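You operate a simulated robot arm through the tools that you are given. There is no shell and no other tool. Be economical: measure what you need, move in short steps, check, and stop when the job is done.

You run a simulated robot arm. Do the job below in one go: nothing can be reset, and whatever is moved stays where it is left.

JOB
Pump two strokes into the line on the grease card, then two into the MID line.
Fine: knob back to OFF at the end; none into the third line.

It is judged by the outcome, as a careful person would: the job done as asked, and still so three seconds after it is handed in. It fails if anything else is knocked over, pushed out of place, dropped, spilled or broken.

ROBOT AND FRAMES
A 6-joint arm with a fingered hand on a trunk, on a base that drives. Base frame: it is fixed to the floor where the robot stands at the start and does not move with it; the origin is under the middle of the robot, x ahead of it, y to its left, z up. Lengths are in mm, angles in rad, forces in N, time in s.
With the tool pointing down near the work surface it reaches from about 500 to 960 mm from the robot's upright axis, wherever it stands. Its first joint turns from -2.897 to 2.897 rad. Places, roughly: auger grease plunger [700, -100, 1000]; auger grease pump [700, 0, 900]; grease line knob [600, 0, 800]; mark for mid [600, 0, 900]; mark for off [600, -100, 800]; mark for tail [600, -100, 900]; mark for top [600, 100, 800]. Payload 5 kg.
The tool frame sits at the grasp point between the pads (the TCP): z along the fingers, y along the line on which they close. The tips reach 43 mm beyond it. The gripper opens to 144 mm. The gripper's body begins 50 mm behind the TCP. The gripper is a hand of 5 fingers: y runs from the thumb to the fingers, the wrist lies at [-21, -133, -233] in the tool frame, and closing takes about 1.5 s.
Orientation is that of the tool frame in the base frame, as a unit quaternion [w, x, y, z]. With the fingers straight down and the wrist toward the robot, the tool's x, y and z point along [0, 1, 0], [1, 0, 0] and [0, 0, -1] of the base frame.

CONTROLS
- The arm moves only by the tool arm_command. Its argument "rows" is a list of rows, each a list of 6 numbers: the turn, a rotation vector about the tool's x, y, z in rad, then the shift along the tool's x, y, z in mm. In form: [[rx, ry, rz, dx, dy, dz], ...]. A call has 1 to 20 rows; each row is the pose to reach, as a shift and turn from the pose commanded when the call began, along the tool's axes at that moment. "fingers" is the finger opening in mm, from 0 to 144, set as the call begins (left out, the last holds). A row lasts 0.2 s, in which the tool goes at most 50 mm and 0.15 rad; a call with a longer step from one row to the next is refused whole, and so is a gripper value outside its range. Where a pose cannot be reached the arm comes as near as it can. A force on the tool above 40 N (or 10 N above the force at the start of the call, whichever is more), or a blocked arm, ends the call early, and 0.2 s more pass. Each finger travels about 72 mm/s and halts on what it meets, pressing with about 29 N; the grip force reading is that of the motor and also rises with nothing between the fingers. The clock runs only during rows and for 0.2 s after the last one: add rows that repeat a pose to give the fingers time. The reply holds the time, the measured pose of the TCP, the force on the tool along the base axes, the opening and the grip force, in the units named above and with some noise, with the torque about the TCP (base axes, N m) and any sound that the robot's microphone picked up.
- Cameras (640 x 400 px; columns grow to the right, rows downward): "scene" is now at [28.5, 137.7, 1492]; the picture's right is [-0.32, -0.95, 0.00], its down [-0.45, 0.15, -0.88] and it looks along [0.83, -0.28, -0.47] (base axes); focal length 253 px, centre (320, 200). "wrist" rides on the gripper at [86, -109, -168] in the tool frame; the picture's right is [-0.80, 0.28, -0.53], its down [-0.54, -0.73, 0.42] and it looks along [-0.27, 0.63, 0.73] (tool axes); focal length 275 px, centre (320, 200). There is no depth. A picture from a camera that has moved, and an enlarged one, comes with that camera's place and axes in the base frame and with its lens. The place of the scene camera against the robot may be out by one fixed shift of up to 18 mm in any direction.
- camera(camera): a new picture of that camera. It takes no simulated time.
- slide_trunk(by): slides the trunk up (or, below 0, down) by that many mm; the arm and the scene camera ride with it, the base frame stays. It gives what a move gives, with no picture.
- base_move(legs): drives the robot by 1 to 6 legs, each [ahead, left, turn to the left] in mm, mm and rad, along the robot's own axes; the way and the turn of a leg run together, so that a leg with both is an arc; at most 1500 mm and 3.142 rad a leg. The arm and the cameras ride along, it lands a little off, and it stops where it bumps. It gives what a move gives.
- finger_targets(index, middle, ring, little, thumb_bend, thumb_turn): sets how far each is bent, from 0 (flat) to 1 (curled in); at 0.3 the hand is open as for a grip, at 0.7 the pads meet at the TCP. One left out holds its place. A second passes; each finger stops where it meets its share of the squeeze, and holds until it gets a number again. A gripper value or a shape takes the hand back. It gives what a move gives, with no picture; readings hold the bend of each and the force on index, middle, ring, little, thumb and palm. thumb_turn goes from beside the hand (0) to across from the fingers (1), as for a grip.
- grasp_type(shape): the hand has 5 fingers and takes this shape, open, in about a second: jaw (thumb against the fingers, like two jaws); tri (thumb and two fingers); tip (a fingertip pinch); poke (one finger out to press); point (the index stretched); flat (the hand flat); cup (the hand cupped); fist (a fist). The gripper value then closes the fingers along that shape, each until it touches; the sizes above hold for jaw. It gives what a move gives, with no picture.
- aim_head(pan, tilt): turns the head with the scene camera to pan (to the left, within 2.705 rad either way) and tilt (down, from -0.506 to 1.204), counted from straight ahead of the robot. It gives what a move gives.
- close_up(camera, box): a new picture of the part [left, top, right, bottom] of that camera's present view, enlarged. It takes no simulated time.
- finish_job(): hands the job in; it is judged then, once.

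Go step by step. Nothing tells you exact positions but the pictures and the camera data: compare them with the known pose of the tool, close in by small moves and look again before you grip or let go. The budget is 120 turns and 98 pictures, counting those below and the enlarged ones. Unless the task says otherwise, let go and move clear before handing in, and close with one line.

The tools are called after ">>>" by a JSON object that holds its "fn" and its "kwargs". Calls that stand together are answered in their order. arm_command: Moves the arm, as the interface text tells. Its arguments: {"type":"object","properties":{"rows":{"type":"array"},"fingers":{"type":"number"}},"required":["rows"]} The other tools are called the same way: slide_trunk (by) slides the trunk up or down; grasp_type (shape) gives the hand a shape; finger_targets (index, middle, ring, little, thumb_bend, thumb_turn) moves the fingers one by one; base_move (legs) drives the base; aim_head (pan, tilt) turns the head that bears the scene camera; camera (camera) takes a picture; close_up (camera, box) takes an enlarged picture of a part of a camera's view; finish_job () hands the job in.

At the start:

```text
time_s: 0.0
tool_pos: [408.9, 121.0, 1346.5]
ee_rot: [-0.001, 0.707, 0.707, -0.001]
force: [0.3, -0.2, -0.7]
torque: [-0.01, -0.02, 0.0]
width: 143.5
grip_force: 0.1
shape: jaw
bend: [0.3, 0.3, 0.3, 0.3, 0.3, 0.98]
finger forces: [0.0, 0.1, 0.0, 0.0, 0.1, 0.1]
trunk travel left (down, up): [-400.0, 190.0]
robot x, y, heading: [1.8, -0.1, 0.001]
head pan, tilt: [-0.326, 0.492]
```

scene: 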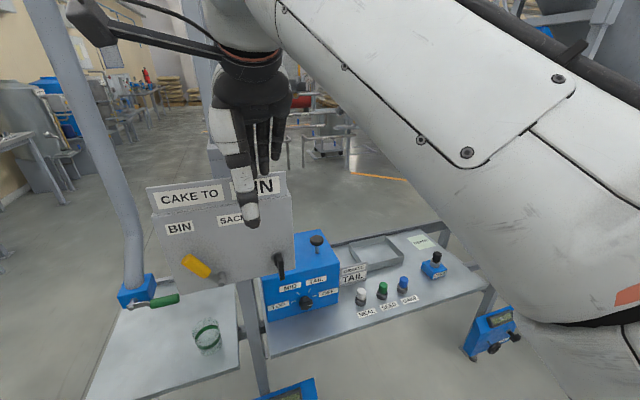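
wrist: 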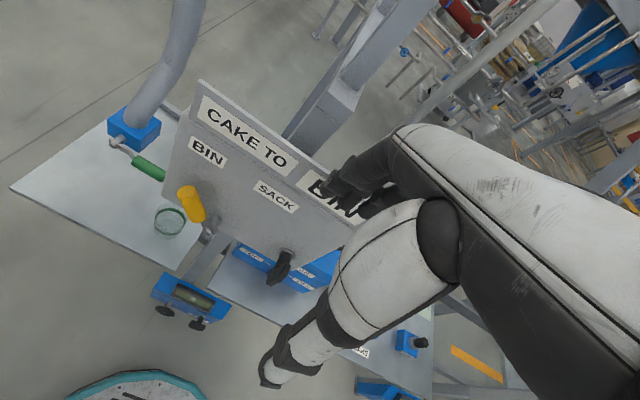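

The blue box with a black plunger and a knob with TOP/MID/TAIL/OFF marks is the pump; the grease card behind it seems to read TAIL. I'll zoom in on both.

>>> {"fn": "close_up", "kwargs": {"camera": "scene", "box": [250, 220, 350, 330]}}

>>> {"fn": "close_up", "kwargs": {"camera": "scene", "box": [330, 225, 450, 325]}}

```text
3.64 times, centred on (300, 275) of scene
camera zoom: at [28.5, 137.7, 1492.0], right [-0.32, -0.95, 0.0], down [-0.45, 0.15, -0.88], along [0.83, -0.28, -0.47], focal length 921 px, centre (393, -73)
```

zoom: 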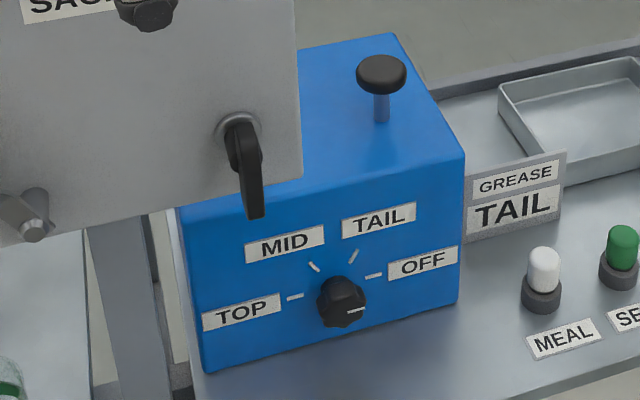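

```text
4.00 times, centred on (390, 275) of scene
camera zoom: at [28.5, 137.7, 1492.0], right [-0.32, -0.95, 0.0], down [-0.45, 0.15, -0.88], along [0.83, -0.28, -0.47], focal length 1013 px, centre (40, -100)
```

zoom: 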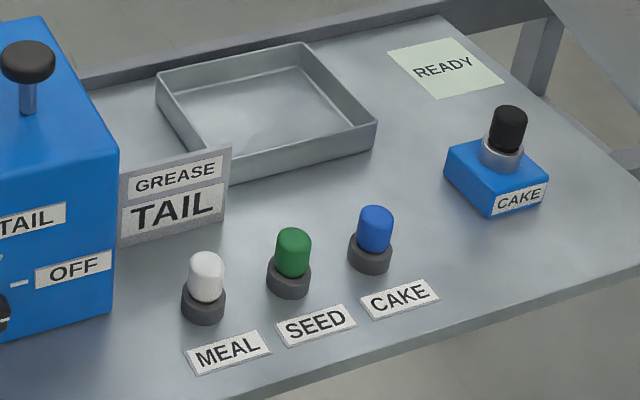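

The card says TAIL, so the order is TAIL×2, MID×2, then OFF. I'll raise the trunk to get a second viewpoint for triangulating the panel, the plunger and the knob.

>>> {"fn": "slide_trunk", "kwargs": {"by": 180}}

>>> {"fn": "camera", "kwargs": {"camera": "scene"}}

>>> {"fn": "close_up", "kwargs": {"camera": "scene", "box": [120, 180, 360, 330]}}

>>> {"fn": "camera", "kwargs": {"camera": "wrist"}}

```text
time_s: 2.0
tool_pos: [409.0, 120.3, 1526.3]
ee_rot: [0.0, 0.707, 0.707, 0.0]
force: [-0.9, 0.4, -0.2]
torque: [-0.03, -0.01, -0.01]
width: 143.4
grip_force: 0.1
shape: jaw
bend: [0.3, 0.3, 0.3, 0.3, 0.3, 0.98]
finger forces: [0.1, 0.0, 0.0, 0.0, 0.0, 0.1]
trunk travel left (down, up): [-580.0, 10.0]
robot x, y, heading: [-3.2, 1.3, -0.0]
head pan, tilt: [-0.326, 0.492]
```

```text
93 pictures are left
camera scene: at [28.6, 137.7, 1672.0], right [-0.32, -0.95, 0.0], down [-0.45, 0.15, -0.88], along [0.83, -0.28, -0.47], focal length 253 px, centre (320, 200)
```

scene: 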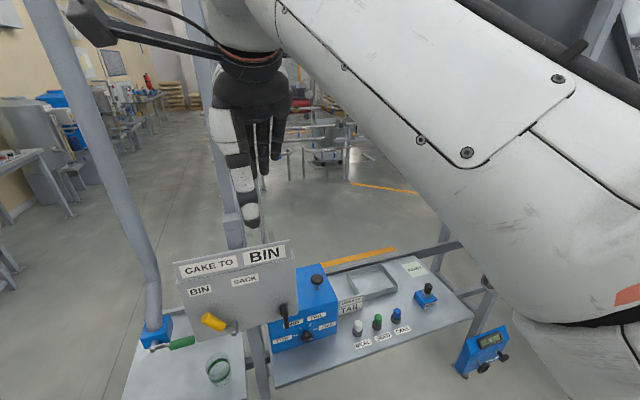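

```text
2.67 times, centred on (240, 255) of scene
camera zoom: at [28.6, 137.7, 1672.0], right [-0.32, -0.95, 0.0], down [-0.45, 0.15, -0.88], along [0.83, -0.28, -0.47], focal length 676 px, centre (533, 53)
```

zoom: 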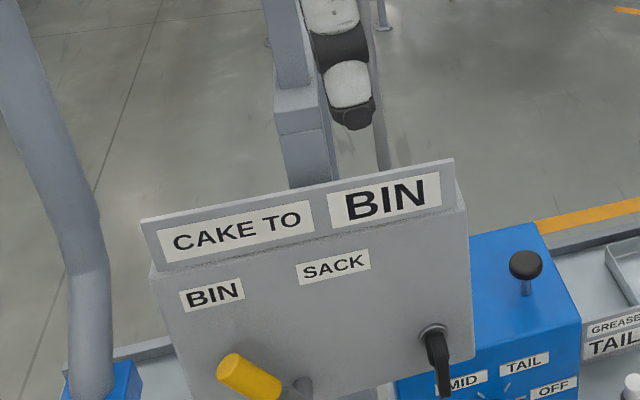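

```text
91 pictures are left
camera wrist: at [301.4, 206.6, 1694.3], right [0.28, -0.8, 0.53], down [-0.73, -0.54, -0.42], along [0.63, -0.27, -0.73], focal length 275 px, centre (320, 200)
```

wrist: 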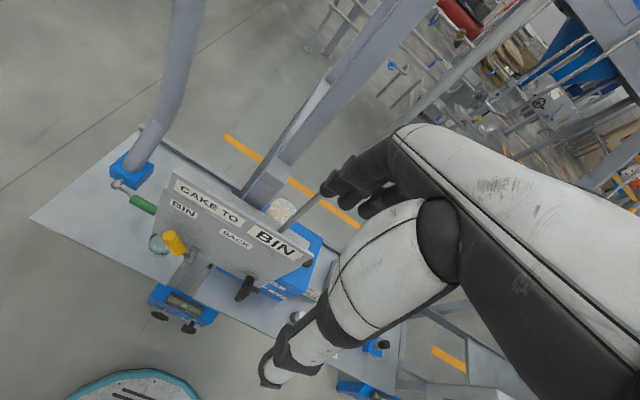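

Estimates so far: knob ≈ (575, 0, 806), facing the robot; plunger cap ≈ (678, -70, 976); panel at x≈530 with its right edge at y≈40 and bottom at z≈1000. I'll lower the trunk and zoom in on the knob for a flatter view.

>>> {"fn": "slide_trunk", "kwargs": {"by": -180}}

>>> {"fn": "close_up", "kwargs": {"camera": "scene", "box": [276, 270, 340, 310]}}

>>> {"fn": "close_up", "kwargs": {"camera": "scene", "box": [290, 220, 354, 260]}}

```text
time_s: 4.0
tool_pos: [408.4, 120.9, 1346.5]
ee_rot: [0.001, 0.708, 0.707, 0.0]
force: [-0.6, -0.6, 0.3]
torque: [-0.01, 0.01, 0.01]
width: 143.6
grip_force: 0.2
shape: jaw
bend: [0.3, 0.3, 0.3, 0.3, 0.3, 0.98]
finger forces: [0.0, 0.0, 0.1, 0.0, 0.0, 0.0]
trunk travel left (down, up): [-400.0, 190.0]
robot x, y, heading: [-4.0, -0.1, 0.001]
head pan, tilt: [-0.326, 0.492]
```

```text
10.00 times, centred on (308, 290) of scene
camera zoom: at [28.5, 137.6, 1492.0], right [-0.32, -0.95, 0.0], down [-0.45, 0.15, -0.88], along [0.83, -0.28, -0.47], focal length 2533 px, centre (440, -700)
```

zoom: 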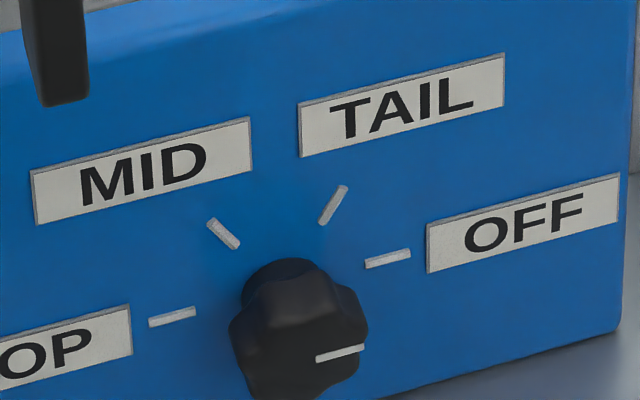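

```text
10.00 times, centred on (322, 240) of scene
camera zoom: at [28.5, 137.6, 1492.0], right [-0.32, -0.95, 0.0], down [-0.45, 0.15, -0.88], along [0.83, -0.28, -0.47], focal length 2533 px, centre (300, -200)
```

zoom: 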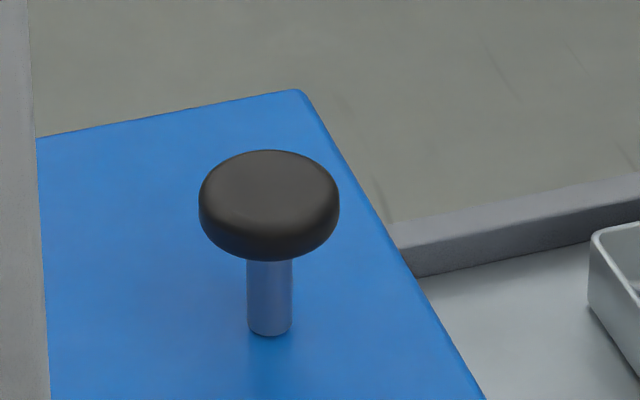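

The knob reads OFF, and the marks sit 60° apart around an axis at about y=-1, z=797. I'll back the base up for working room, then turn the hand to point forward with its wrist to the upper right.

>>> {"fn": "base_move", "kwargs": {"legs": [[-130, 0, 0]]}}

>>> {"fn": "grasp_type", "kwargs": {"shape": "tri"}}

>>> {"fn": "arm_command", "kwargs": {"rows": [[-0.054, -0.093, -0.093, -12, 11, 9], [-0.108, -0.186, -0.186, -24, 22, 18], [-0.161, -0.28, -0.28, -35, 34, 26], [-0.215, -0.373, -0.373, -47, 45, 35], [-0.269, -0.466, -0.466, -59, 56, 44], [-0.323, -0.559, -0.559, -71, 67, 53], [-0.376, -0.652, -0.652, -82, 78, 62], [-0.43, -0.746, -0.746, -94, 89, 71], [-0.484, -0.839, -0.839, -106, 101, 79], [-0.538, -0.932, -0.932, -118, 112, 88], [-0.592, -1.025, -1.025, -129, 123, 97], [-0.645, -1.118, -1.118, -141, 134, 106], [-0.699, -1.212, -1.212, -153, 145, 115], [-0.753, -1.305, -1.305, -165, 156, 124], [-0.807, -1.398, -1.398, -176, 168, 132], [-0.861, -1.491, -1.491, -188, 179, 141], [-0.914, -1.584, -1.584, -200, 190, 150], [-0.914, -1.584, -1.584, -200, 190, 150]]}}

>>> {"fn": "camera", "kwargs": {"camera": "scene"}}

>>> {"fn": "camera", "kwargs": {"camera": "wrist"}}

```text
time_s: 5.3
tool_pos: [278.2, 121.0, 1346.5]
ee_rot: [0.0, 0.707, 0.707, 0.0]
force: [-0.4, 0.2, 0.7]
torque: [-0.01, -0.04, -0.02]
width: 143.8
grip_force: 0.2
shape: jaw
bend: [0.3, 0.3, 0.3, 0.3, 0.3, 0.98]
finger forces: [0.0, 0.1, 0.0, 0.1, 0.1, 0.0]
trunk travel left (down, up): [-400.0, 190.0]
robot x, y, heading: [-130.4, -1.4, -0.001]
head pan, tilt: [-0.326, 0.492]
```

```text
time_s: 6.2
tool_pos: [278.6, 120.7, 1347.6]
ee_rot: [-0.001, 0.707, 0.707, 0.0]
force: [0.1, -0.2, 0.3]
torque: [0.01, 0.0, -0.02]
width: 143.6
grip_force: 0.1
shape: tri
bend: [0.3, 0.3, 0.99, 0.99, 0.3, 0.98]
finger forces: [0.1, 0.1, 0.0, 0.0, 0.0, 0.0]
trunk travel left (down, up): [-400.0, 190.0]
robot x, y, heading: [-131.3, 0.3, -0.002]
head pan, tilt: [-0.326, 0.492]
```

```text
time_s: 10.0
tool_pos: [448.8, 87.0, 1274.1]
ee_rot: [0.648, -0.157, 0.711, -0.225]
force: [0.1, 0.0, -0.1]
torque: [0.0, 0.01, -0.03]
width: 143.7
grip_force: 0.0
shape: tri
bend: [0.3, 0.3, 0.99, 0.99, 0.3, 0.98]
finger forces: [0.0, 0.0, 0.0, 0.0, 0.1, 0.0]
out of reach, approached as far as the arm can: row 14, 15, 16, 17, 18
trunk travel left (down, up): [-400.0, 190.0]
robot x, y, heading: [-128.4, -0.4, -0.004]
head pan, tilt: [-0.326, 0.492]
```

```text
88 pictures are left
camera scene: at [-100.8, 137.8, 1492.0], right [-0.32, -0.95, 0.0], down [-0.45, 0.15, -0.88], along [0.83, -0.28, -0.47], focal length 253 px, centre (320, 200)
```

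scene: 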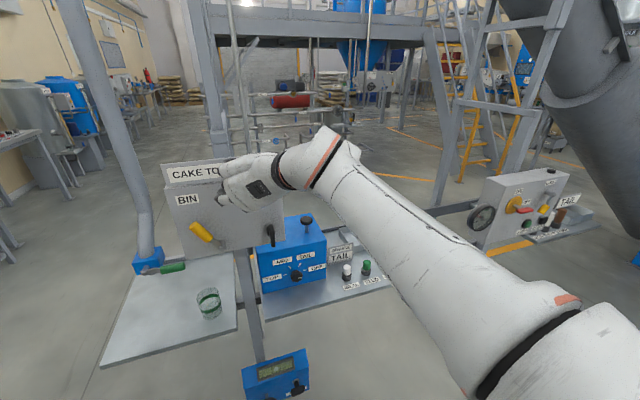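

```text
87 pictures are left
camera wrist: at [266.8, -30.0, 1268.1], right [-0.42, 0.71, 0.56], down [0.43, -0.39, 0.82], along [0.8, 0.58, -0.14], focal length 275 px, centre (320, 200)
```

wrist: 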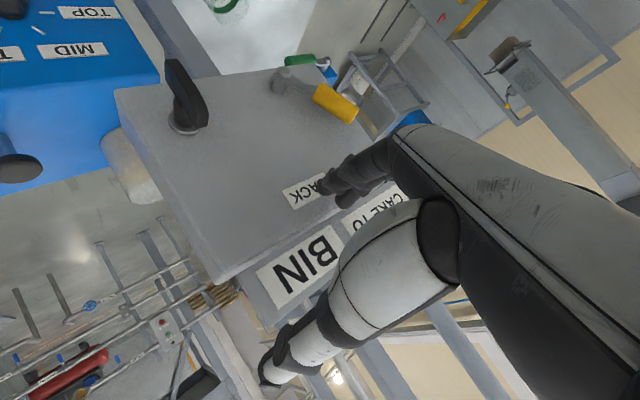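

The hand reached the orientation but stopped short of the position, and it's close to the panel. I'll back away to the right and see how commands respond.

>>> {"fn": "arm_command", "kwargs": {"rows": [[0, 0, 0, 17, -26, -11], [0, 0, 0, 34, -53, -23], [0, 0, 0, 51, -80, -34], [0, 0, 0, 68, -106, -45]]}}

```text
time_s: 11.2
tool_pos: [412.6, 57.9, 1254.3]
ee_rot: [0.614, -0.159, 0.74, -0.223]
force: [0.5, 0.1, -0.6]
torque: [0.02, -0.01, -0.02]
width: 143.8
grip_force: 0.0
shape: tri
bend: [0.3, 0.3, 0.99, 0.99, 0.3, 0.98]
finger forces: [0.1, 0.1, 0.0, 0.1, 0.0, 0.1]
out of reach, approached as far as the arm can: row 1, 2, 3, 4
trunk travel left (down, up): [-400.0, 190.0]
robot x, y, heading: [-130.2, 0.6, 0.001]
head pan, tilt: [-0.326, 0.492]
stopped in row 4: the arm was blocked; the commanded pose is now the measured one
```

>>> {"fn": "arm_command", "kwargs": {"rows": [[0, 0, 0, 34, 1, 11], [0, 0, 0, 67, 1, 21], [0, 0, 0, 101, 2, 32], [0, 0, 0, 134, 2, 43], [0, 0, 0, 168, 3, 54]]}}

>>> {"fn": "camera", "kwargs": {"camera": "scene"}}

```text
time_s: 12.4
tool_pos: [418.8, 64.3, 1156.0]
ee_rot: [0.599, -0.149, 0.747, -0.247]
force: [0.5, -0.9, -0.3]
torque: [0.04, 0.0, 0.04]
width: 144.0
grip_force: 0.0
shape: tri
bend: [0.3, 0.3, 0.99, 0.99, 0.3, 0.98]
finger forces: [0.0, 0.0, 0.0, 0.0, 0.1, 0.1]
out of reach, approached as far as the arm can: row 1, 2, 3, 4, 5
trunk travel left (down, up): [-400.0, 190.0]
robot x, y, heading: [-128.7, 0.8, -0.0]
head pan, tilt: [-0.326, 0.492]
```

```text
86 pictures are left
camera scene: at [-100.9, 137.4, 1490.9], right [-0.32, -0.95, 0.0], down [-0.45, 0.15, -0.88], along [0.83, -0.28, -0.47], focal length 253 px, centre (320, 200)
```

scene: 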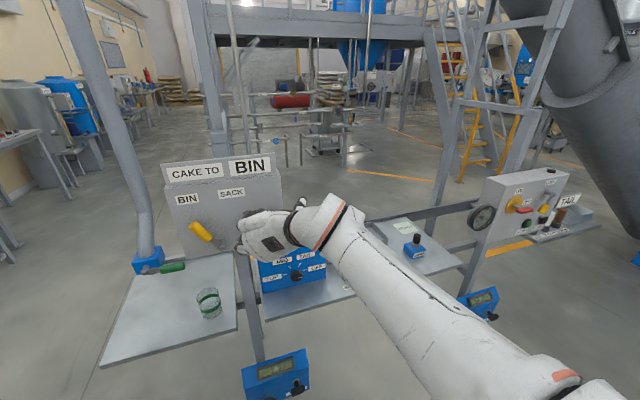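

The arm is cramped this close in. I'll back the base up another 200 mm so the arm can extend, then go to a staging pose in front of the knob.

>>> {"fn": "base_move", "kwargs": {"legs": [[-200, 0, 0]]}}

>>> {"fn": "arm_command", "kwargs": {"rows": [[-0.008, -0.024, 0.005, 22, 13, 30], [-0.016, -0.047, 0.01, 45, 26, 61], [-0.024, -0.071, 0.015, 67, 40, 91], [-0.032, -0.094, 0.019, 90, 53, 122], [-0.04, -0.118, 0.024, 112, 66, 152], [-0.047, -0.142, 0.029, 135, 79, 183], [-0.055, -0.165, 0.034, 157, 92, 213], [-0.063, -0.189, 0.039, 180, 106, 244], [-0.071, -0.212, 0.044, 202, 119, 274], [-0.079, -0.236, 0.048, 225, 132, 305], [-0.079, -0.236, 0.048, 225, 132, 305]]}}

>>> {"fn": "camera", "kwargs": {"camera": "scene"}}

>>> {"fn": "camera", "kwargs": {"camera": "wrist"}}

```text
time_s: 14.0
tool_pos: [218.2, 65.4, 1155.5]
ee_rot: [0.597, -0.151, 0.748, -0.247]
force: [0.9, -0.5, -0.1]
torque: [-0.02, -0.01, 0.05]
width: 143.9
grip_force: 0.1
shape: tri
bend: [0.3, 0.3, 0.99, 0.99, 0.3, 0.98]
finger forces: [0.1, 0.0, 0.1, 0.0, 0.0, 0.0]
trunk travel left (down, up): [-400.0, 190.0]
robot x, y, heading: [-329.3, -0.9, 0.002]
head pan, tilt: [-0.326, 0.492]
```

```text
time_s: 16.3
tool_pos: [490.1, 165.4, 1040.1]
ee_rot: [0.576, -0.185, 0.752, -0.261]
force: [-15.2, 5.9, 3.6]
torque: [-0.5, -0.68, -0.45]
width: 143.9
grip_force: 0.0
shape: tri
bend: [0.3, 0.3, 0.99, 0.99, 0.26, 0.98]
finger forces: [0.1, 0.1, 4.8, 0.0, 12.7, 0.0]
out of reach, approached as far as the arm can: row 1, 2, 3, 4, 5, 6, 7, 8, 9, 10, 11
trunk travel left (down, up): [-400.0, 190.0]
robot x, y, heading: [-331.2, -1.7, 0.008]
head pan, tilt: [-0.326, 0.492]
stopped in row 11: the force on the tool passed its limit at 91 N (the readings are from after the stop); the commanded pose is now the measured one
```

```text
85 pictures are left
camera scene: at [-303.0, 138.1, 1492.1], right [-0.31, -0.95, 0.0], down [-0.45, 0.15, -0.88], along [0.84, -0.28, -0.47], focal length 253 px, centre (320, 200)
```

scene: 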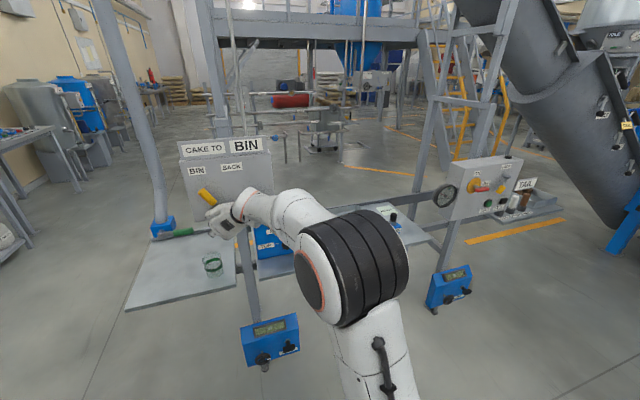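

```text
84 pictures are left
camera wrist: at [304.1, 57.8, 1074.0], right [-0.3, 0.78, 0.55], down [0.54, -0.34, 0.77], along [0.79, 0.52, -0.32], focal length 275 px, centre (320, 200)
```

wrist: 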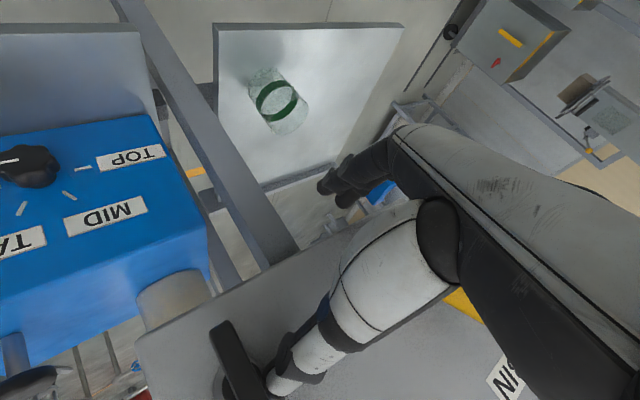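

The hand drifted and touched the panel. I'll retreat straight back by driving the base, then check that the panel levers are undisturbed.

>>> {"fn": "base_move", "kwargs": {"legs": [[-150, 0, 0]]}}

>>> {"fn": "camera", "kwargs": {"camera": "scene"}}

>>> {"fn": "close_up", "kwargs": {"camera": "scene", "box": [140, 125, 340, 285]}}

```text
time_s: 17.6
tool_pos: [341.7, 161.5, 1041.0]
ee_rot: [0.576, -0.185, 0.752, -0.261]
force: [0.4, -0.5, 0.8]
torque: [0.01, 0.02, -0.04]
width: 143.8
grip_force: 0.0
shape: tri
bend: [0.3, 0.3, 0.99, 0.99, 0.3, 0.98]
finger forces: [0.1, 0.0, 0.0, 0.0, 0.1, 0.1]
trunk travel left (down, up): [-400.0, 190.0]
robot x, y, heading: [-476.3, 0.9, 0.009]
head pan, tilt: [-0.326, 0.492]
```

```text
83 pictures are left
camera scene: at [-451.6, 136.5, 1492.0], right [-0.31, -0.95, 0.0], down [-0.45, 0.15, -0.88], along [0.84, -0.28, -0.47], focal length 253 px, centre (320, 200)
```

scene: 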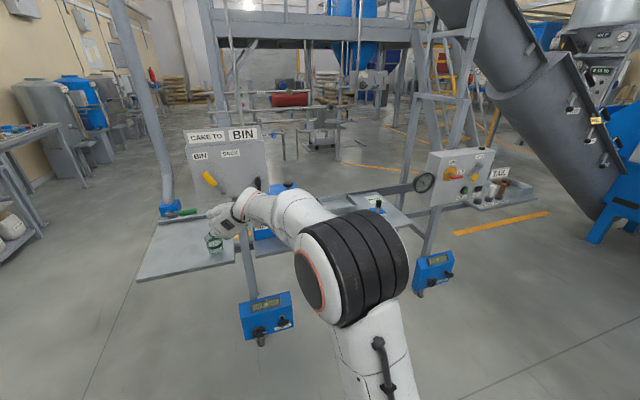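

```text
2.50 times, centred on (240, 205) of scene
camera zoom: at [-451.6, 136.5, 1492.0], right [-0.31, -0.95, 0.0], down [-0.45, 0.15, -0.88], along [0.84, -0.28, -0.47], focal length 633 px, centre (520, 188)
```

zoom: 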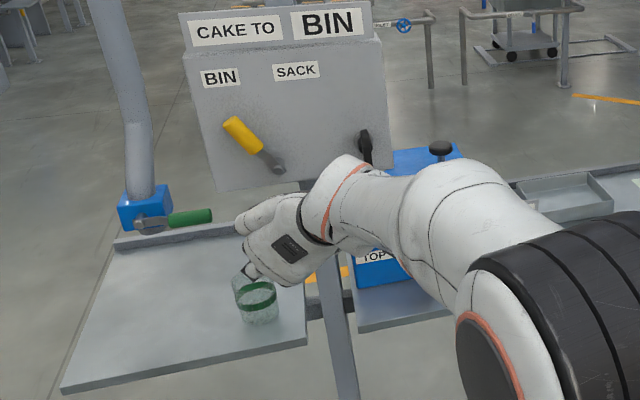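

The levers look unchanged. Next I'll try a friendlier orientation in free space: fingers tilted 45° forward and down, with the wrist to the right.

>>> {"fn": "arm_command", "kwargs": {"rows": [[-0.044, 0.063, 0.07, 9, -17, 8], [-0.088, 0.126, 0.14, 19, -33, 16], [-0.131, 0.189, 0.209, 28, -50, 24], [-0.175, 0.252, 0.279, 37, -66, 32], [-0.219, 0.315, 0.349, 47, -83, 40], [-0.262, 0.378, 0.418, 56, -99, 47], [-0.306, 0.441, 0.488, 65, -116, 55], [-0.35, 0.504, 0.558, 75, -132, 63], [-0.35, 0.504, 0.558, 75, -132, 63]]}}

>>> {"fn": "camera", "kwargs": {"camera": "scene"}}

```text
time_s: 19.6
tool_pos: [379.1, 4.0, 1050.5]
ee_rot: [0.382, 0.002, 0.924, 0.0]
force: [0.4, -0.3, 0.0]
torque: [0.04, 0.0, 0.04]
width: 143.8
grip_force: 0.1
shape: tri
bend: [0.3, 0.3, 0.99, 0.99, 0.3, 0.98]
finger forces: [0.1, 0.0, 0.0, 0.0, 0.0, 0.1]
trunk travel left (down, up): [-400.0, 190.0]
robot x, y, heading: [-478.5, -3.6, 0.007]
head pan, tilt: [-0.326, 0.492]
```

```text
81 pictures are left
camera scene: at [-451.3, 136.2, 1492.0], right [-0.31, -0.95, 0.0], down [-0.45, 0.15, -0.88], along [0.84, -0.28, -0.47], focal length 253 px, centre (320, 200)
```

scene: 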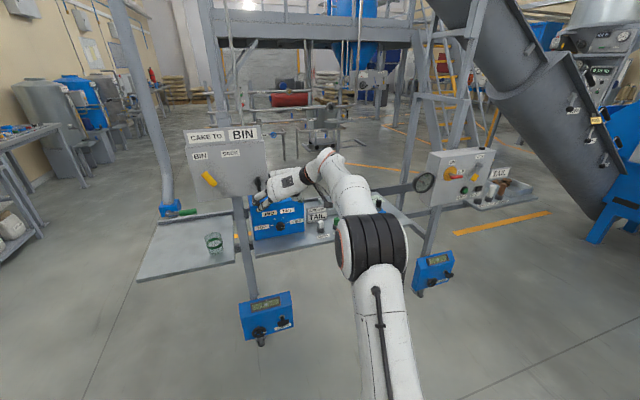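

That pose was reached cleanly. I'll try levelling the hand here.

>>> {"fn": "arm_command", "kwargs": {"rows": [[0, -0.13, 0, 0, 0, 0], [0, -0.26, 0, 0, 0, 0], [0, -0.39, 0, 0, 0, 0], [0, -0.52, 0, 0, 0, 0], [0, -0.65, 0, 0, 0, 0], [0, -0.785, 0, 0, 0, 0]]}}

>>> {"fn": "camera", "kwargs": {"camera": "wrist"}}

>>> {"fn": "camera", "kwargs": {"camera": "scene"}}

```text
time_s: 21.1
tool_pos: [379.9, 1.9, 1050.5]
ee_rot: [0.47, 0.001, 0.883, -0.001]
force: [0.8, 0.7, -0.1]
torque: [0.0, 0.0, 0.03]
width: 144.1
grip_force: 0.0
shape: tri
bend: [0.3, 0.3, 0.99, 0.99, 0.3, 0.98]
finger forces: [0.0, 0.0, 0.1, 0.1, 0.0, 0.0]
out of reach, approached as far as the arm can: row 2, 3, 4, 5, 6
trunk travel left (down, up): [-400.0, 190.0]
robot x, y, heading: [-479.7, -2.7, 0.008]
head pan, tilt: [-0.326, 0.492]
```

```text
80 pictures are left
camera wrist: at [193.1, -105.4, 1073.0], right [0.0, 0.28, 0.96], down [0.65, -0.73, 0.21], along [0.76, 0.62, -0.19], focal length 275 px, centre (320, 200)
```

wrist: 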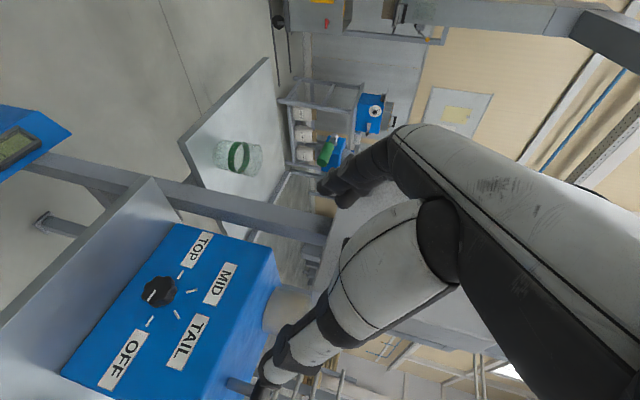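

```text
79 pictures are left
camera scene: at [-451.4, 136.5, 1492.0], right [-0.31, -0.95, 0.0], down [-0.45, 0.15, -0.88], along [0.84, -0.28, -0.47], focal length 253 px, centre (320, 200)
```

scene: 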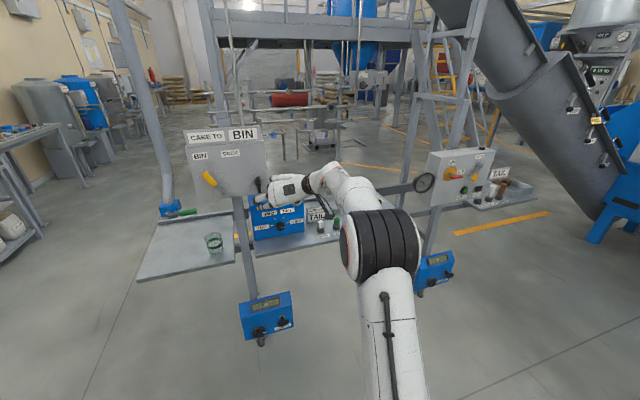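

>>> {"fn": "arm_command", "kwargs": {"rows": [[0, 0, 0, -30, 0, 0], [0, 0, 0, -60, 0, 0]], "fingers": 80}}

```text
time_s: 21.6
tool_pos: [413.6, 2.4, 1099.0]
ee_rot: [0.47, 0.0, 0.883, -0.001]
force: [0.4, 0.1, 0.2]
torque: [0.02, 0.02, -0.02]
width: 80.7
grip_force: 0.0
shape: tri
bend: [0.74, 0.42, 0.99, 0.99, 0.67, 1.0]
finger forces: [0.0, 0.0, 0.0, 0.0, 0.1, 0.0]
trunk travel left (down, up): [-400.0, 190.0]
robot x, y, heading: [-478.4, 1.8, 0.006]
head pan, tilt: [-0.326, 0.492]
```

Commanded poses get clipped to what's reachable, which is useful. I'll test levelling at a higher point, which is equivalent to having the trunk lower.

>>> {"fn": "arm_command", "kwargs": {"rows": [[0, 0, 0, -25, 0, -44], [0, 0, 0, -51, 0, -87], [0, -0.1, 0, -51, 0, -87], [0, -0.2, 0, -51, 0, -87], [0, -0.3, 0, -51, 0, -87], [0, -0.4, 0, -51, 0, -87], [0, -0.5, 0, -51, 0, -87], [0, -0.593, 0, -51, 0, -87]]}}

```text
refused: row 1 steps farther than a row can; nothing moved
```

>>> {"fn": "arm_command", "kwargs": {"rows": [[0, 0, 0, -17, 0, -29], [0, 0, 0, -34, 0, -58], [0, 0, 0, -51, 0, -87], [0, -0.1, 0, -51, 0, -87], [0, -0.2, 0, -51, 0, -87], [0, -0.3, 0, -51, 0, -87], [0, -0.4, 0, -51, 0, -87], [0, -0.5, 0, -51, 0, -87], [0, -0.593, 0, -51, 0, -87]]}}

>>> {"fn": "camera", "kwargs": {"camera": "wrist"}}

```text
time_s: 23.6
tool_pos: [372.3, 4.6, 1196.2]
ee_rot: [0.552, 0.002, 0.834, -0.002]
force: [0.3, 0.3, 0.0]
torque: [0.02, 0.03, 0.03]
width: 80.3
grip_force: 0.1
shape: tri
bend: [0.74, 0.42, 0.99, 0.99, 0.67, 1.0]
finger forces: [0.1, 0.1, 0.1, 0.0, 0.0, 0.0]
out of reach, approached as far as the arm can: row 5, 6, 7, 8, 9
trunk travel left (down, up): [-400.0, 190.0]
robot x, y, heading: [-482.8, -1.8, 0.005]
head pan, tilt: [-0.326, 0.492]
```

```text
78 pictures are left
camera wrist: at [184.9, -103.8, 1181.4], right [-0.18, 0.29, 0.94], down [0.6, -0.73, 0.34], along [0.78, 0.62, -0.04], focal length 275 px, centre (320, 200)
```

wrist: 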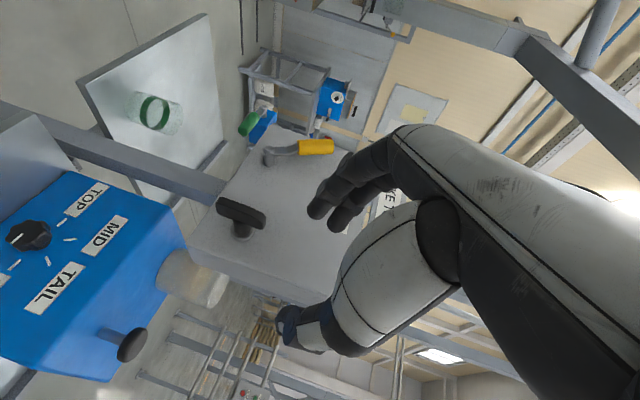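

The hand is now 23° below level, which is good enough. I'll lower the trunk 400 mm so the hand comes down to knob height at standoff, then look.

>>> {"fn": "slide_trunk", "kwargs": {"by": -400}}

>>> {"fn": "camera", "kwargs": {"camera": "wrist"}}

>>> {"fn": "camera", "kwargs": {"camera": "scene"}}

```text
time_s: 27.5
tool_pos: [372.4, 3.7, 796.0]
ee_rot: [0.552, 0.002, 0.834, -0.002]
force: [0.0, 0.5, -0.7]
torque: [0.02, -0.05, 0.0]
width: 80.6
grip_force: 0.0
shape: tri
bend: [0.74, 0.42, 0.99, 0.99, 0.67, 1.0]
finger forces: [0.0, 0.0, 0.0, 0.0, 0.0, 0.0]
trunk travel left (down, up): [0.0, 590.0]
robot x, y, heading: [-480.3, -5.4, 0.006]
head pan, tilt: [-0.326, 0.492]
```

```text
77 pictures are left
camera wrist: at [184.8, -103.8, 781.4], right [-0.18, 0.29, 0.94], down [0.6, -0.73, 0.34], along [0.78, 0.62, -0.04], focal length 275 px, centre (320, 200)
```

wrist: 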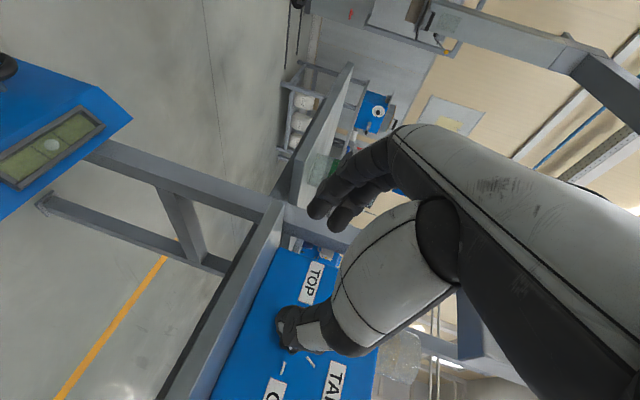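

```text
76 pictures are left
camera scene: at [-451.4, 136.5, 1092.0], right [-0.31, -0.95, 0.0], down [-0.45, 0.15, -0.88], along [0.84, -0.28, -0.47], focal length 253 px, centre (320, 200)
```

scene: 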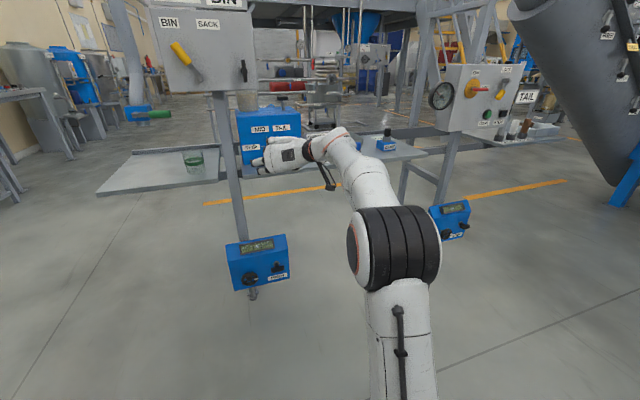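

The hand is at knob height with 200 mm standoff. I'll test how far it can roll here before approaching.

>>> {"fn": "arm_command", "kwargs": {"rows": [[0.051, 0, -0.12, 0, 0, 0], [0.102, 0, -0.241, 0, 0, 0], [0.153, 0, -0.361, 0, 0, 0], [0.204, 0, -0.482, 0, 0, 0], [0.255, 0, -0.602, 0, 0, 0], [0.306, 0, -0.722, 0, 0, 0], [0.357, 0, -0.843, 0, 0, 0], [0.408, 0, -0.963, 0, 0, 0]]}}

>>> {"fn": "camera", "kwargs": {"camera": "wrist"}}

>>> {"fn": "close_up", "kwargs": {"camera": "scene", "box": [200, 80, 400, 205]}}

```text
time_s: 29.3
tool_pos: [372.1, 5.3, 794.2]
ee_rot: [0.476, -0.275, 0.722, -0.42]
force: [-0.1, 0.3, -0.1]
torque: [0.04, 0.0, 0.02]
width: 80.1
grip_force: 0.0
shape: tri
bend: [0.74, 0.42, 0.99, 0.99, 0.67, 1.0]
finger forces: [0.0, 0.0, 0.0, 0.0, 0.0, 0.0]
trunk travel left (down, up): [0.0, 590.0]
robot x, y, heading: [-477.3, -2.0, 0.004]
head pan, tilt: [-0.326, 0.492]
```

```text
75 pictures are left
camera wrist: at [185.6, -61.1, 882.3], right [-0.17, 0.96, 0.22], down [0.6, -0.07, 0.8], along [0.78, 0.27, -0.56], focal length 275 px, centre (320, 200)
```

wrist: 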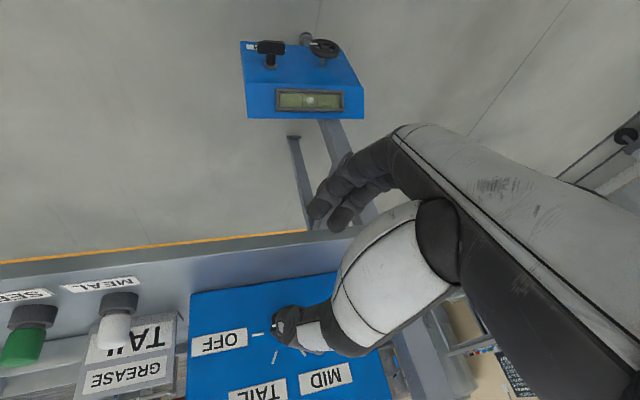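

```text
3.20 times, centred on (300, 142) of scene
camera zoom: at [-451.4, 136.3, 1092.0], right [-0.31, -0.95, 0.0], down [-0.45, 0.15, -0.88], along [0.84, -0.28, -0.47], focal length 811 px, centre (384, 384)
```

zoom: 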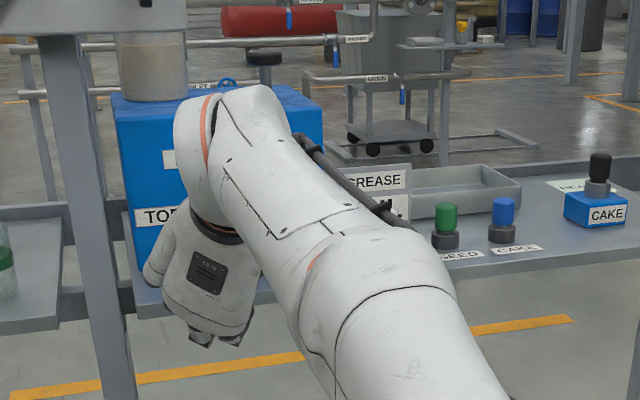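

A 60° roll is available. Comparing the wrist and scene views, the targets sit about +18 in x and -18 in y from my earlier estimates, so the knob axis is near y=-18. I'll roll back and look closer.

>>> {"fn": "arm_command", "kwargs": {"rows": [[-0.051, 0, 0.12, 0, 0, 0], [-0.102, 0, 0.241, 0, 0, 0], [-0.153, 0, 0.361, 0, 0, 0], [-0.204, 0, 0.482, 0, 0, 0], [-0.255, 0, 0.602, 0, 0, 0], [-0.306, 0, 0.722, 0, 0, 0], [-0.357, 0, 0.843, 0, 0, 0], [-0.408, 0, 0.963, 0, 0, 0]]}}

>>> {"fn": "close_up", "kwargs": {"camera": "wrist", "box": [180, 200, 420, 400]}}

```text
time_s: 31.1
tool_pos: [373.3, 2.6, 795.1]
ee_rot: [0.551, 0.003, 0.834, -0.002]
force: [-0.3, 0.5, 0.4]
torque: [-0.01, 0.02, -0.04]
width: 80.3
grip_force: 0.1
shape: tri
bend: [0.74, 0.42, 0.99, 0.99, 0.67, 1.0]
finger forces: [0.0, 0.0, 0.1, 0.0, 0.1, 0.0]
trunk travel left (down, up): [0.0, 590.0]
robot x, y, heading: [-474.4, -5.0, 0.008]
head pan, tilt: [-0.326, 0.492]
```

```text
2.00 times, centred on (300, 300) of wrist
camera zoom: at [184.5, -103.9, 781.0], right [-0.18, 0.28, 0.94], down [0.6, -0.73, 0.33], along [0.78, 0.62, -0.04], focal length 551 px, centre (360, 0)
```

zoom: 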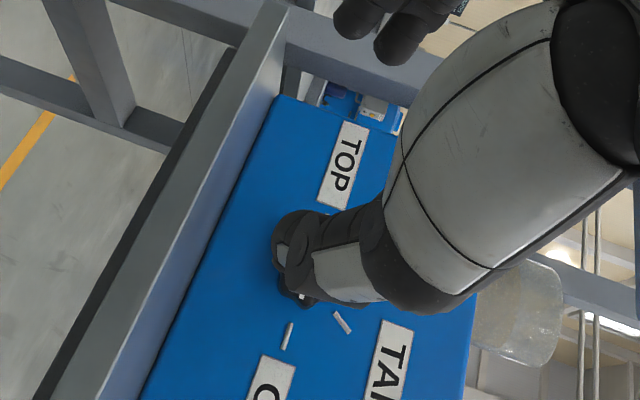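

>>> {"fn": "arm_command", "kwargs": {"rows": [[0, 0, 0, -17, -6, 28], [0, 0, 0, -33, -12, 56], [0, 0, 0, -50, -17, 84]]}}

>>> {"fn": "camera", "kwargs": {"camera": "wrist"}}

>>> {"fn": "close_up", "kwargs": {"camera": "scene", "box": [210, 90, 370, 190]}}

```text
time_s: 31.9
tool_pos: [465.4, -14.7, 811.0]
ee_rot: [0.554, 0.002, 0.832, -0.002]
force: [-4.6, 1.0, 9.5]
torque: [-0.13, 0.53, -0.07]
width: 80.5
grip_force: 0.0
shape: tri
bend: [0.74, 0.43, 0.99, 0.99, 0.67, 1.0]
finger forces: [0.1, 0.1, 0.0, 0.1, 0.0, 0.0]
out of reach, approached as far as the arm can: row 3
trunk travel left (down, up): [0.0, 590.0]
robot x, y, heading: [-476.0, -3.7, 0.006]
head pan, tilt: [-0.326, 0.492]
```

```text
72 pictures are left
camera wrist: at [277.2, -121.1, 796.7], right [-0.18, 0.29, 0.94], down [0.6, -0.73, 0.34], along [0.78, 0.62, -0.04], focal length 275 px, centre (320, 200)
```

wrist: 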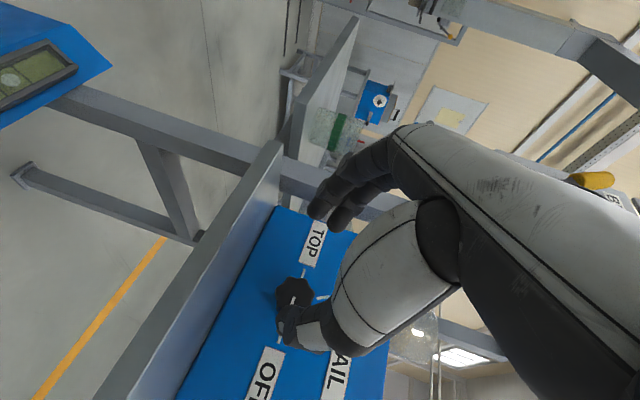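

```text
4.00 times, centred on (290, 140) of scene
camera zoom: at [-453.0, 136.6, 1092.0], right [-0.31, -0.95, 0.0], down [-0.45, 0.15, -0.88], along [0.84, -0.28, -0.47], focal length 1013 px, centre (440, 440)
```

zoom: 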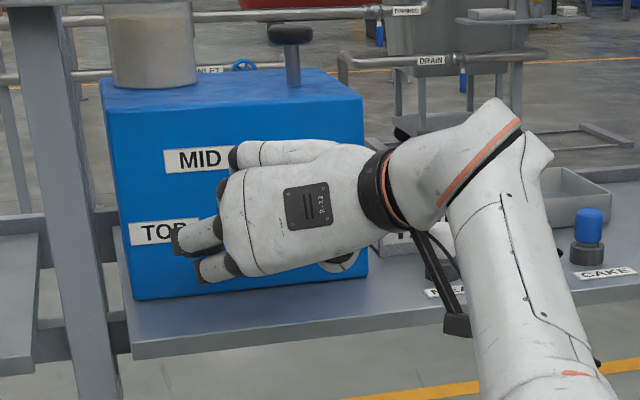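

>>> {"fn": "arm_command", "kwargs": {"rows": [[0, 0, 0, 0, 0, 0], [0, 0, 0, 0, 0, 0]]}}

>>> {"fn": "close_up", "kwargs": {"camera": "wrist", "box": [220, 180, 420, 400]}}

```text
time_s: 32.5
tool_pos: [466.6, -13.5, 805.9]
ee_rot: [0.552, 0.003, 0.834, -0.002]
force: [-0.8, 0.9, 0.7]
torque: [-0.02, 0.0, 0.02]
width: 80.3
grip_force: 0.1
shape: tri
bend: [0.74, 0.43, 0.99, 0.99, 0.67, 1.0]
finger forces: [0.1, 0.0, 0.0, 0.1, 0.0, 0.1]
trunk travel left (down, up): [0.0, 590.0]
robot x, y, heading: [-476.6, -3.4, 0.005]
head pan, tilt: [-0.326, 0.492]
```

```text
1.82 times, centred on (320, 290) of wrist
camera zoom: at [278.9, -121.5, 792.6], right [-0.18, 0.29, 0.94], down [0.6, -0.73, 0.33], along [0.78, 0.62, -0.04], focal length 500 px, centre (320, 36)
```

zoom: 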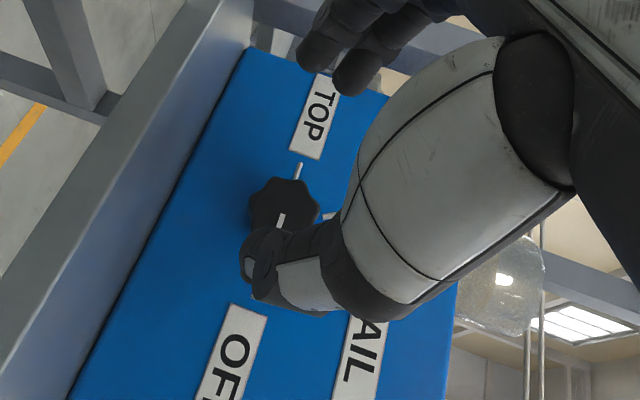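

The knob axis is now pinned at about y=-14, z=796, with the knob front at x≈584. The arm is near full stretch, so I'll drive the base 65 mm closer and look again.

>>> {"fn": "base_move", "kwargs": {"legs": [[65, 0, 0]]}}

>>> {"fn": "camera", "kwargs": {"camera": "wrist"}}

>>> {"fn": "close_up", "kwargs": {"camera": "scene", "box": [200, 80, 380, 200]}}

```text
time_s: 33.5
tool_pos: [531.2, -13.6, 806.4]
ee_rot: [0.551, 0.002, 0.834, -0.003]
force: [-0.4, 0.4, -1.2]
torque: [0.01, 0.0, 0.0]
width: 80.1
grip_force: 0.2
shape: tri
bend: [0.74, 0.43, 0.99, 0.99, 0.67, 1.0]
finger forces: [0.0, 0.1, 0.0, 0.0, 0.0, 0.1]
trunk travel left (down, up): [0.0, 590.0]
robot x, y, heading: [-415.0, -1.9, 0.002]
head pan, tilt: [-0.326, 0.492]
```

```text
69 pictures are left
camera wrist: at [344.3, -121.2, 792.6], right [-0.18, 0.29, 0.94], down [0.6, -0.73, 0.33], along [0.78, 0.62, -0.04], focal length 275 px, centre (320, 200)
```

wrist: 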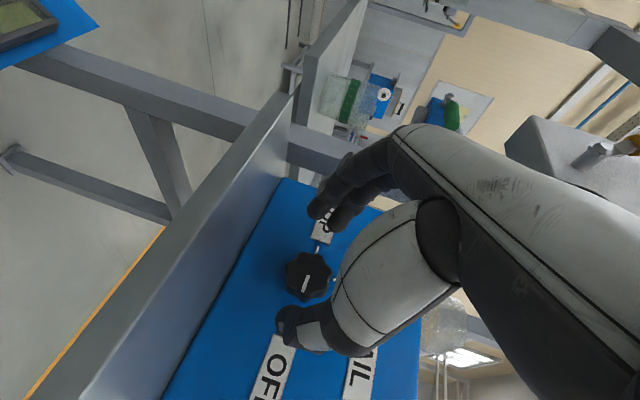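

```text
3.33 times, centred on (290, 140) of scene
camera zoom: at [-386.0, 136.9, 1092.0], right [-0.31, -0.95, 0.0], down [-0.45, 0.15, -0.88], along [0.84, -0.28, -0.47], focal length 844 px, centre (420, 400)
```

zoom: 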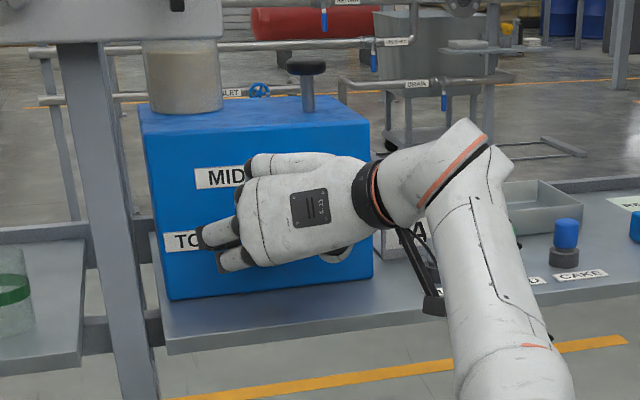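

The knob sits between thumb and fingers in the view. I'll advance 37 mm onto it and look.

>>> {"fn": "arm_command", "kwargs": {"rows": [[0, 0, 0, -5, 0, 11], [0, 0, 0, -10, -1, 22], [0, 0, 0, -16, -1, 33]]}}

>>> {"fn": "camera", "kwargs": {"camera": "wrist"}}

```text
time_s: 34.3
tool_pos: [541.0, -10.0, 792.2]
ee_rot: [0.551, 0.001, 0.835, -0.002]
force: [-0.1, 0.5, -1.0]
torque: [0.02, -0.06, 0.07]
width: 80.4
grip_force: 0.1
shape: tri
bend: [0.74, 0.43, 0.99, 0.99, 0.67, 1.0]
finger forces: [0.1, 0.0, 0.0, 0.1, 0.0, 0.0]
out of reach, approached as far as the arm can: row 1, 2, 3
trunk travel left (down, up): [0.0, 590.0]
robot x, y, heading: [-413.5, -0.8, 0.005]
head pan, tilt: [-0.326, 0.492]
```

```text
67 pictures are left
camera wrist: at [352.5, -118.4, 779.4], right [-0.18, 0.29, 0.94], down [0.6, -0.73, 0.33], along [0.78, 0.62, -0.04], focal length 275 px, centre (320, 200)
```

wrist: 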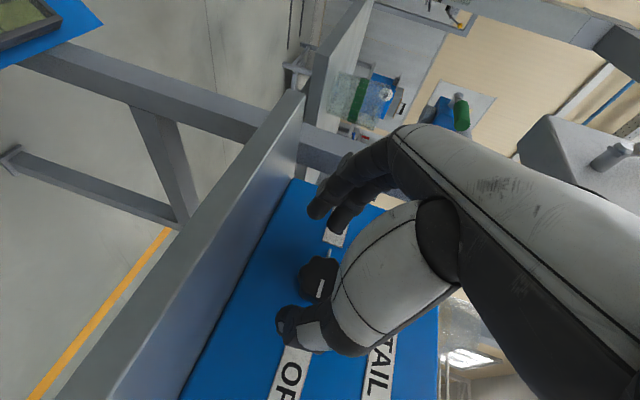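

I'm at the reach limit. I'll pull the arm back, drive the base 100 mm forward, then approach with slack.

>>> {"fn": "arm_command", "kwargs": {"rows": [[0, 0, 0, 10, -1, -36], [0, 0, 0, 19, -3, -72], [0, 0, 0, 28, -4, -107]]}}

>>> {"fn": "base_move", "kwargs": {"legs": [[100, 0, 0]]}}

```text
time_s: 35.1
tool_pos: [510.8, -27.9, 837.4]
ee_rot: [0.55, 0.002, 0.835, -0.002]
force: [0.6, -1.5, 0.0]
torque: [0.01, -0.04, 0.03]
width: 80.3
grip_force: 0.2
shape: tri
bend: [0.74, 0.43, 0.99, 0.99, 0.67, 1.0]
finger forces: [0.0, 0.0, 0.0, 0.0, 0.0, 0.1]
out of reach, approached as far as the arm can: row 1, 2, 3
trunk travel left (down, up): [0.0, 590.0]
robot x, y, heading: [-414.5, -1.6, 0.01]
head pan, tilt: [-0.326, 0.492]
```

```text
time_s: 36.1
tool_pos: [571.4, -19.8, 842.2]
ee_rot: [0.547, -0.002, 0.837, 0.008]
force: [-22.2, -0.6, -2.3]
torque: [-0.08, 0.12, 0.85]
width: 79.4
grip_force: 0.1
shape: tri
bend: [0.74, 0.43, 0.99, 0.99, 0.67, 1.0]
finger forces: [0.1, 21.7, 0.1, 0.0, 0.9, 0.0]
trunk travel left (down, up): [0.0, 590.0]
robot x, y, heading: [-344.6, -1.6, 0.005]
head pan, tilt: [-0.326, 0.492]
stopped in leg 1: the force on the tool passed its limit at 97 N (the readings are from after the stop); the commanded pose is now the measured one
```

The arm hadn't retracted as I'd assumed, and a finger met the box face. I'll back off right away and check that nothing moved.

>>> {"fn": "base_move", "kwargs": {"legs": [[-110, 0, 0]]}}

>>> {"fn": "camera", "kwargs": {"camera": "scene"}}

>>> {"fn": "camera", "kwargs": {"camera": "wrist"}}

```text
time_s: 37.3
tool_pos: [462.6, -23.2, 840.6]
ee_rot: [0.547, 0.0, 0.837, 0.005]
force: [-0.2, -1.2, -0.5]
torque: [0.02, 0.02, 0.01]
width: 80.3
grip_force: 0.1
shape: tri
bend: [0.74, 0.43, 0.99, 0.99, 0.67, 1.0]
finger forces: [0.1, 0.1, 0.1, 0.1, 0.1, 0.0]
trunk travel left (down, up): [0.0, 590.0]
robot x, y, heading: [-455.2, 4.1, 0.004]
head pan, tilt: [-0.326, 0.492]
```

```text
66 pictures are left
camera scene: at [-427.9, 136.6, 1092.0], right [-0.31, -0.95, 0.0], down [-0.45, 0.15, -0.88], along [0.84, -0.28, -0.47], focal length 253 px, centre (320, 200)
```

scene: 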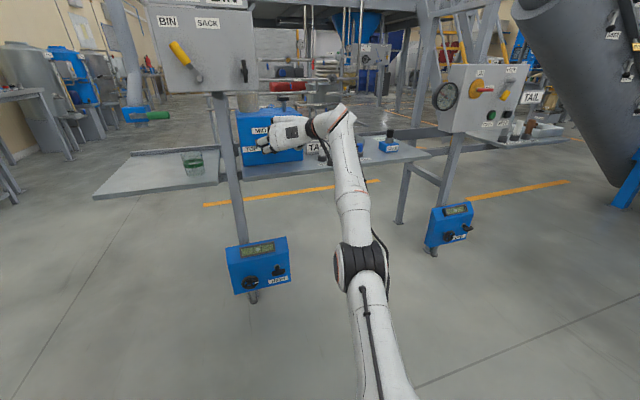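

```text
65 pictures are left
camera wrist: at [277.4, -133.5, 828.6], right [-0.17, 0.27, 0.95], down [0.61, -0.72, 0.32], along [0.77, 0.63, -0.04], focal length 275 px, centre (320, 200)
```

wrist: 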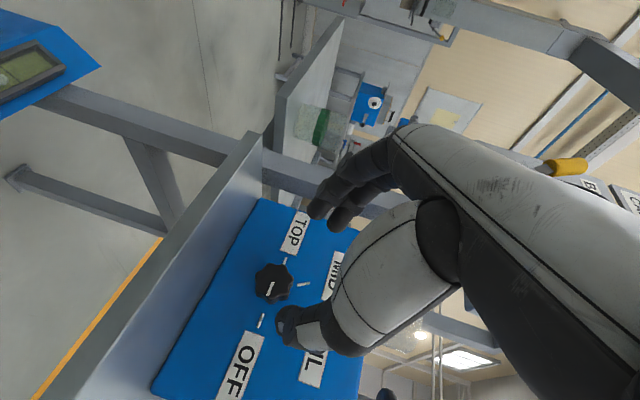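

The box appears unmoved, and the knob still reads y≈-15, z≈796. I'll take a steeper tilt of about 35° and retract, verifying each move before going on.

>>> {"fn": "arm_command", "kwargs": {"rows": [[0, 0.1, 0, 0, 0, 0], [0, 0.2, 0, 0, 0, 0], [0, 0.2, 0, 19, 3, -22], [0, 0.2, 0, 38, 6, -44], [0, 0.2, 0, 57, 8, -65]]}}

```text
time_s: 38.5
tool_pos: [416.8, -23.5, 835.1]
ee_rot: [0.46, -0.003, 0.888, 0.006]
force: [0.1, 0.8, -0.6]
torque: [0.01, -0.01, 0.03]
width: 80.3
grip_force: 0.1
shape: tri
bend: [0.74, 0.43, 0.99, 0.99, 0.67, 1.0]
finger forces: [0.1, 0.0, 0.1, 0.0, 0.0, 0.0]
out of reach, approached as far as the arm can: row 1, 2, 3, 4, 5
trunk travel left (down, up): [0.0, 590.0]
robot x, y, heading: [-457.1, -4.9, 0.008]
head pan, tilt: [-0.326, 0.492]
```

>>> {"fn": "arm_command", "kwargs": {"rows": [[0, 0, 0, 20, 4, -10], [0, 0, 0, 39, 8, -21], [0, 0, 0, 39, 8, -21]]}}

>>> {"fn": "camera", "kwargs": {"camera": "scene"}}

```text
time_s: 39.3
tool_pos: [416.5, -23.4, 835.7]
ee_rot: [0.46, -0.001, 0.888, 0.006]
force: [-0.5, -0.6, -0.3]
torque: [-0.02, 0.0, 0.02]
width: 80.1
grip_force: 0.0
shape: tri
bend: [0.74, 0.43, 0.99, 0.99, 0.67, 1.0]
finger forces: [0.0, 0.0, 0.0, 0.1, 0.0, 0.0]
out of reach, approached as far as the arm can: row 1, 2, 3
trunk travel left (down, up): [0.0, 590.0]
robot x, y, heading: [-456.8, -0.7, 0.009]
head pan, tilt: [-0.326, 0.492]
```

```text
64 pictures are left
camera scene: at [-428.0, 136.6, 1092.0], right [-0.31, -0.95, 0.0], down [-0.45, 0.15, -0.88], along [0.84, -0.28, -0.47], focal length 253 px, centre (320, 200)
```

scene: 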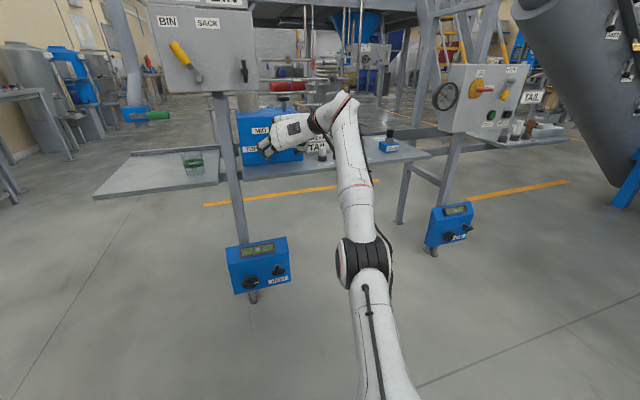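

The arm is stretched straight, near a singular pose. I'll nudge it out with an upward move and some pitch.

>>> {"fn": "arm_command", "kwargs": {"rows": [[0, 0.08, 0, -16, 0, -20], [0, 0.16, 0, -25, 0, -50], [0, 0.16, 0, -25, 0, -70]]}}

```text
time_s: 40.1
tool_pos: [352.8, -21.8, 870.9]
ee_rot: [0.387, -0.001, 0.922, 0.006]
force: [2.7, -0.5, -2.8]
torque: [0.04, -0.03, 0.05]
width: 80.1
grip_force: 0.1
shape: tri
bend: [0.74, 0.43, 0.99, 0.99, 0.67, 1.0]
finger forces: [0.1, 0.1, 0.0, 0.0, 0.0, 0.1]
out of reach, approached as far as the arm can: row 1, 2, 3
trunk travel left (down, up): [0.0, 590.0]
robot x, y, heading: [-456.8, -2.3, 0.009]
head pan, tilt: [-0.326, 0.492]
```

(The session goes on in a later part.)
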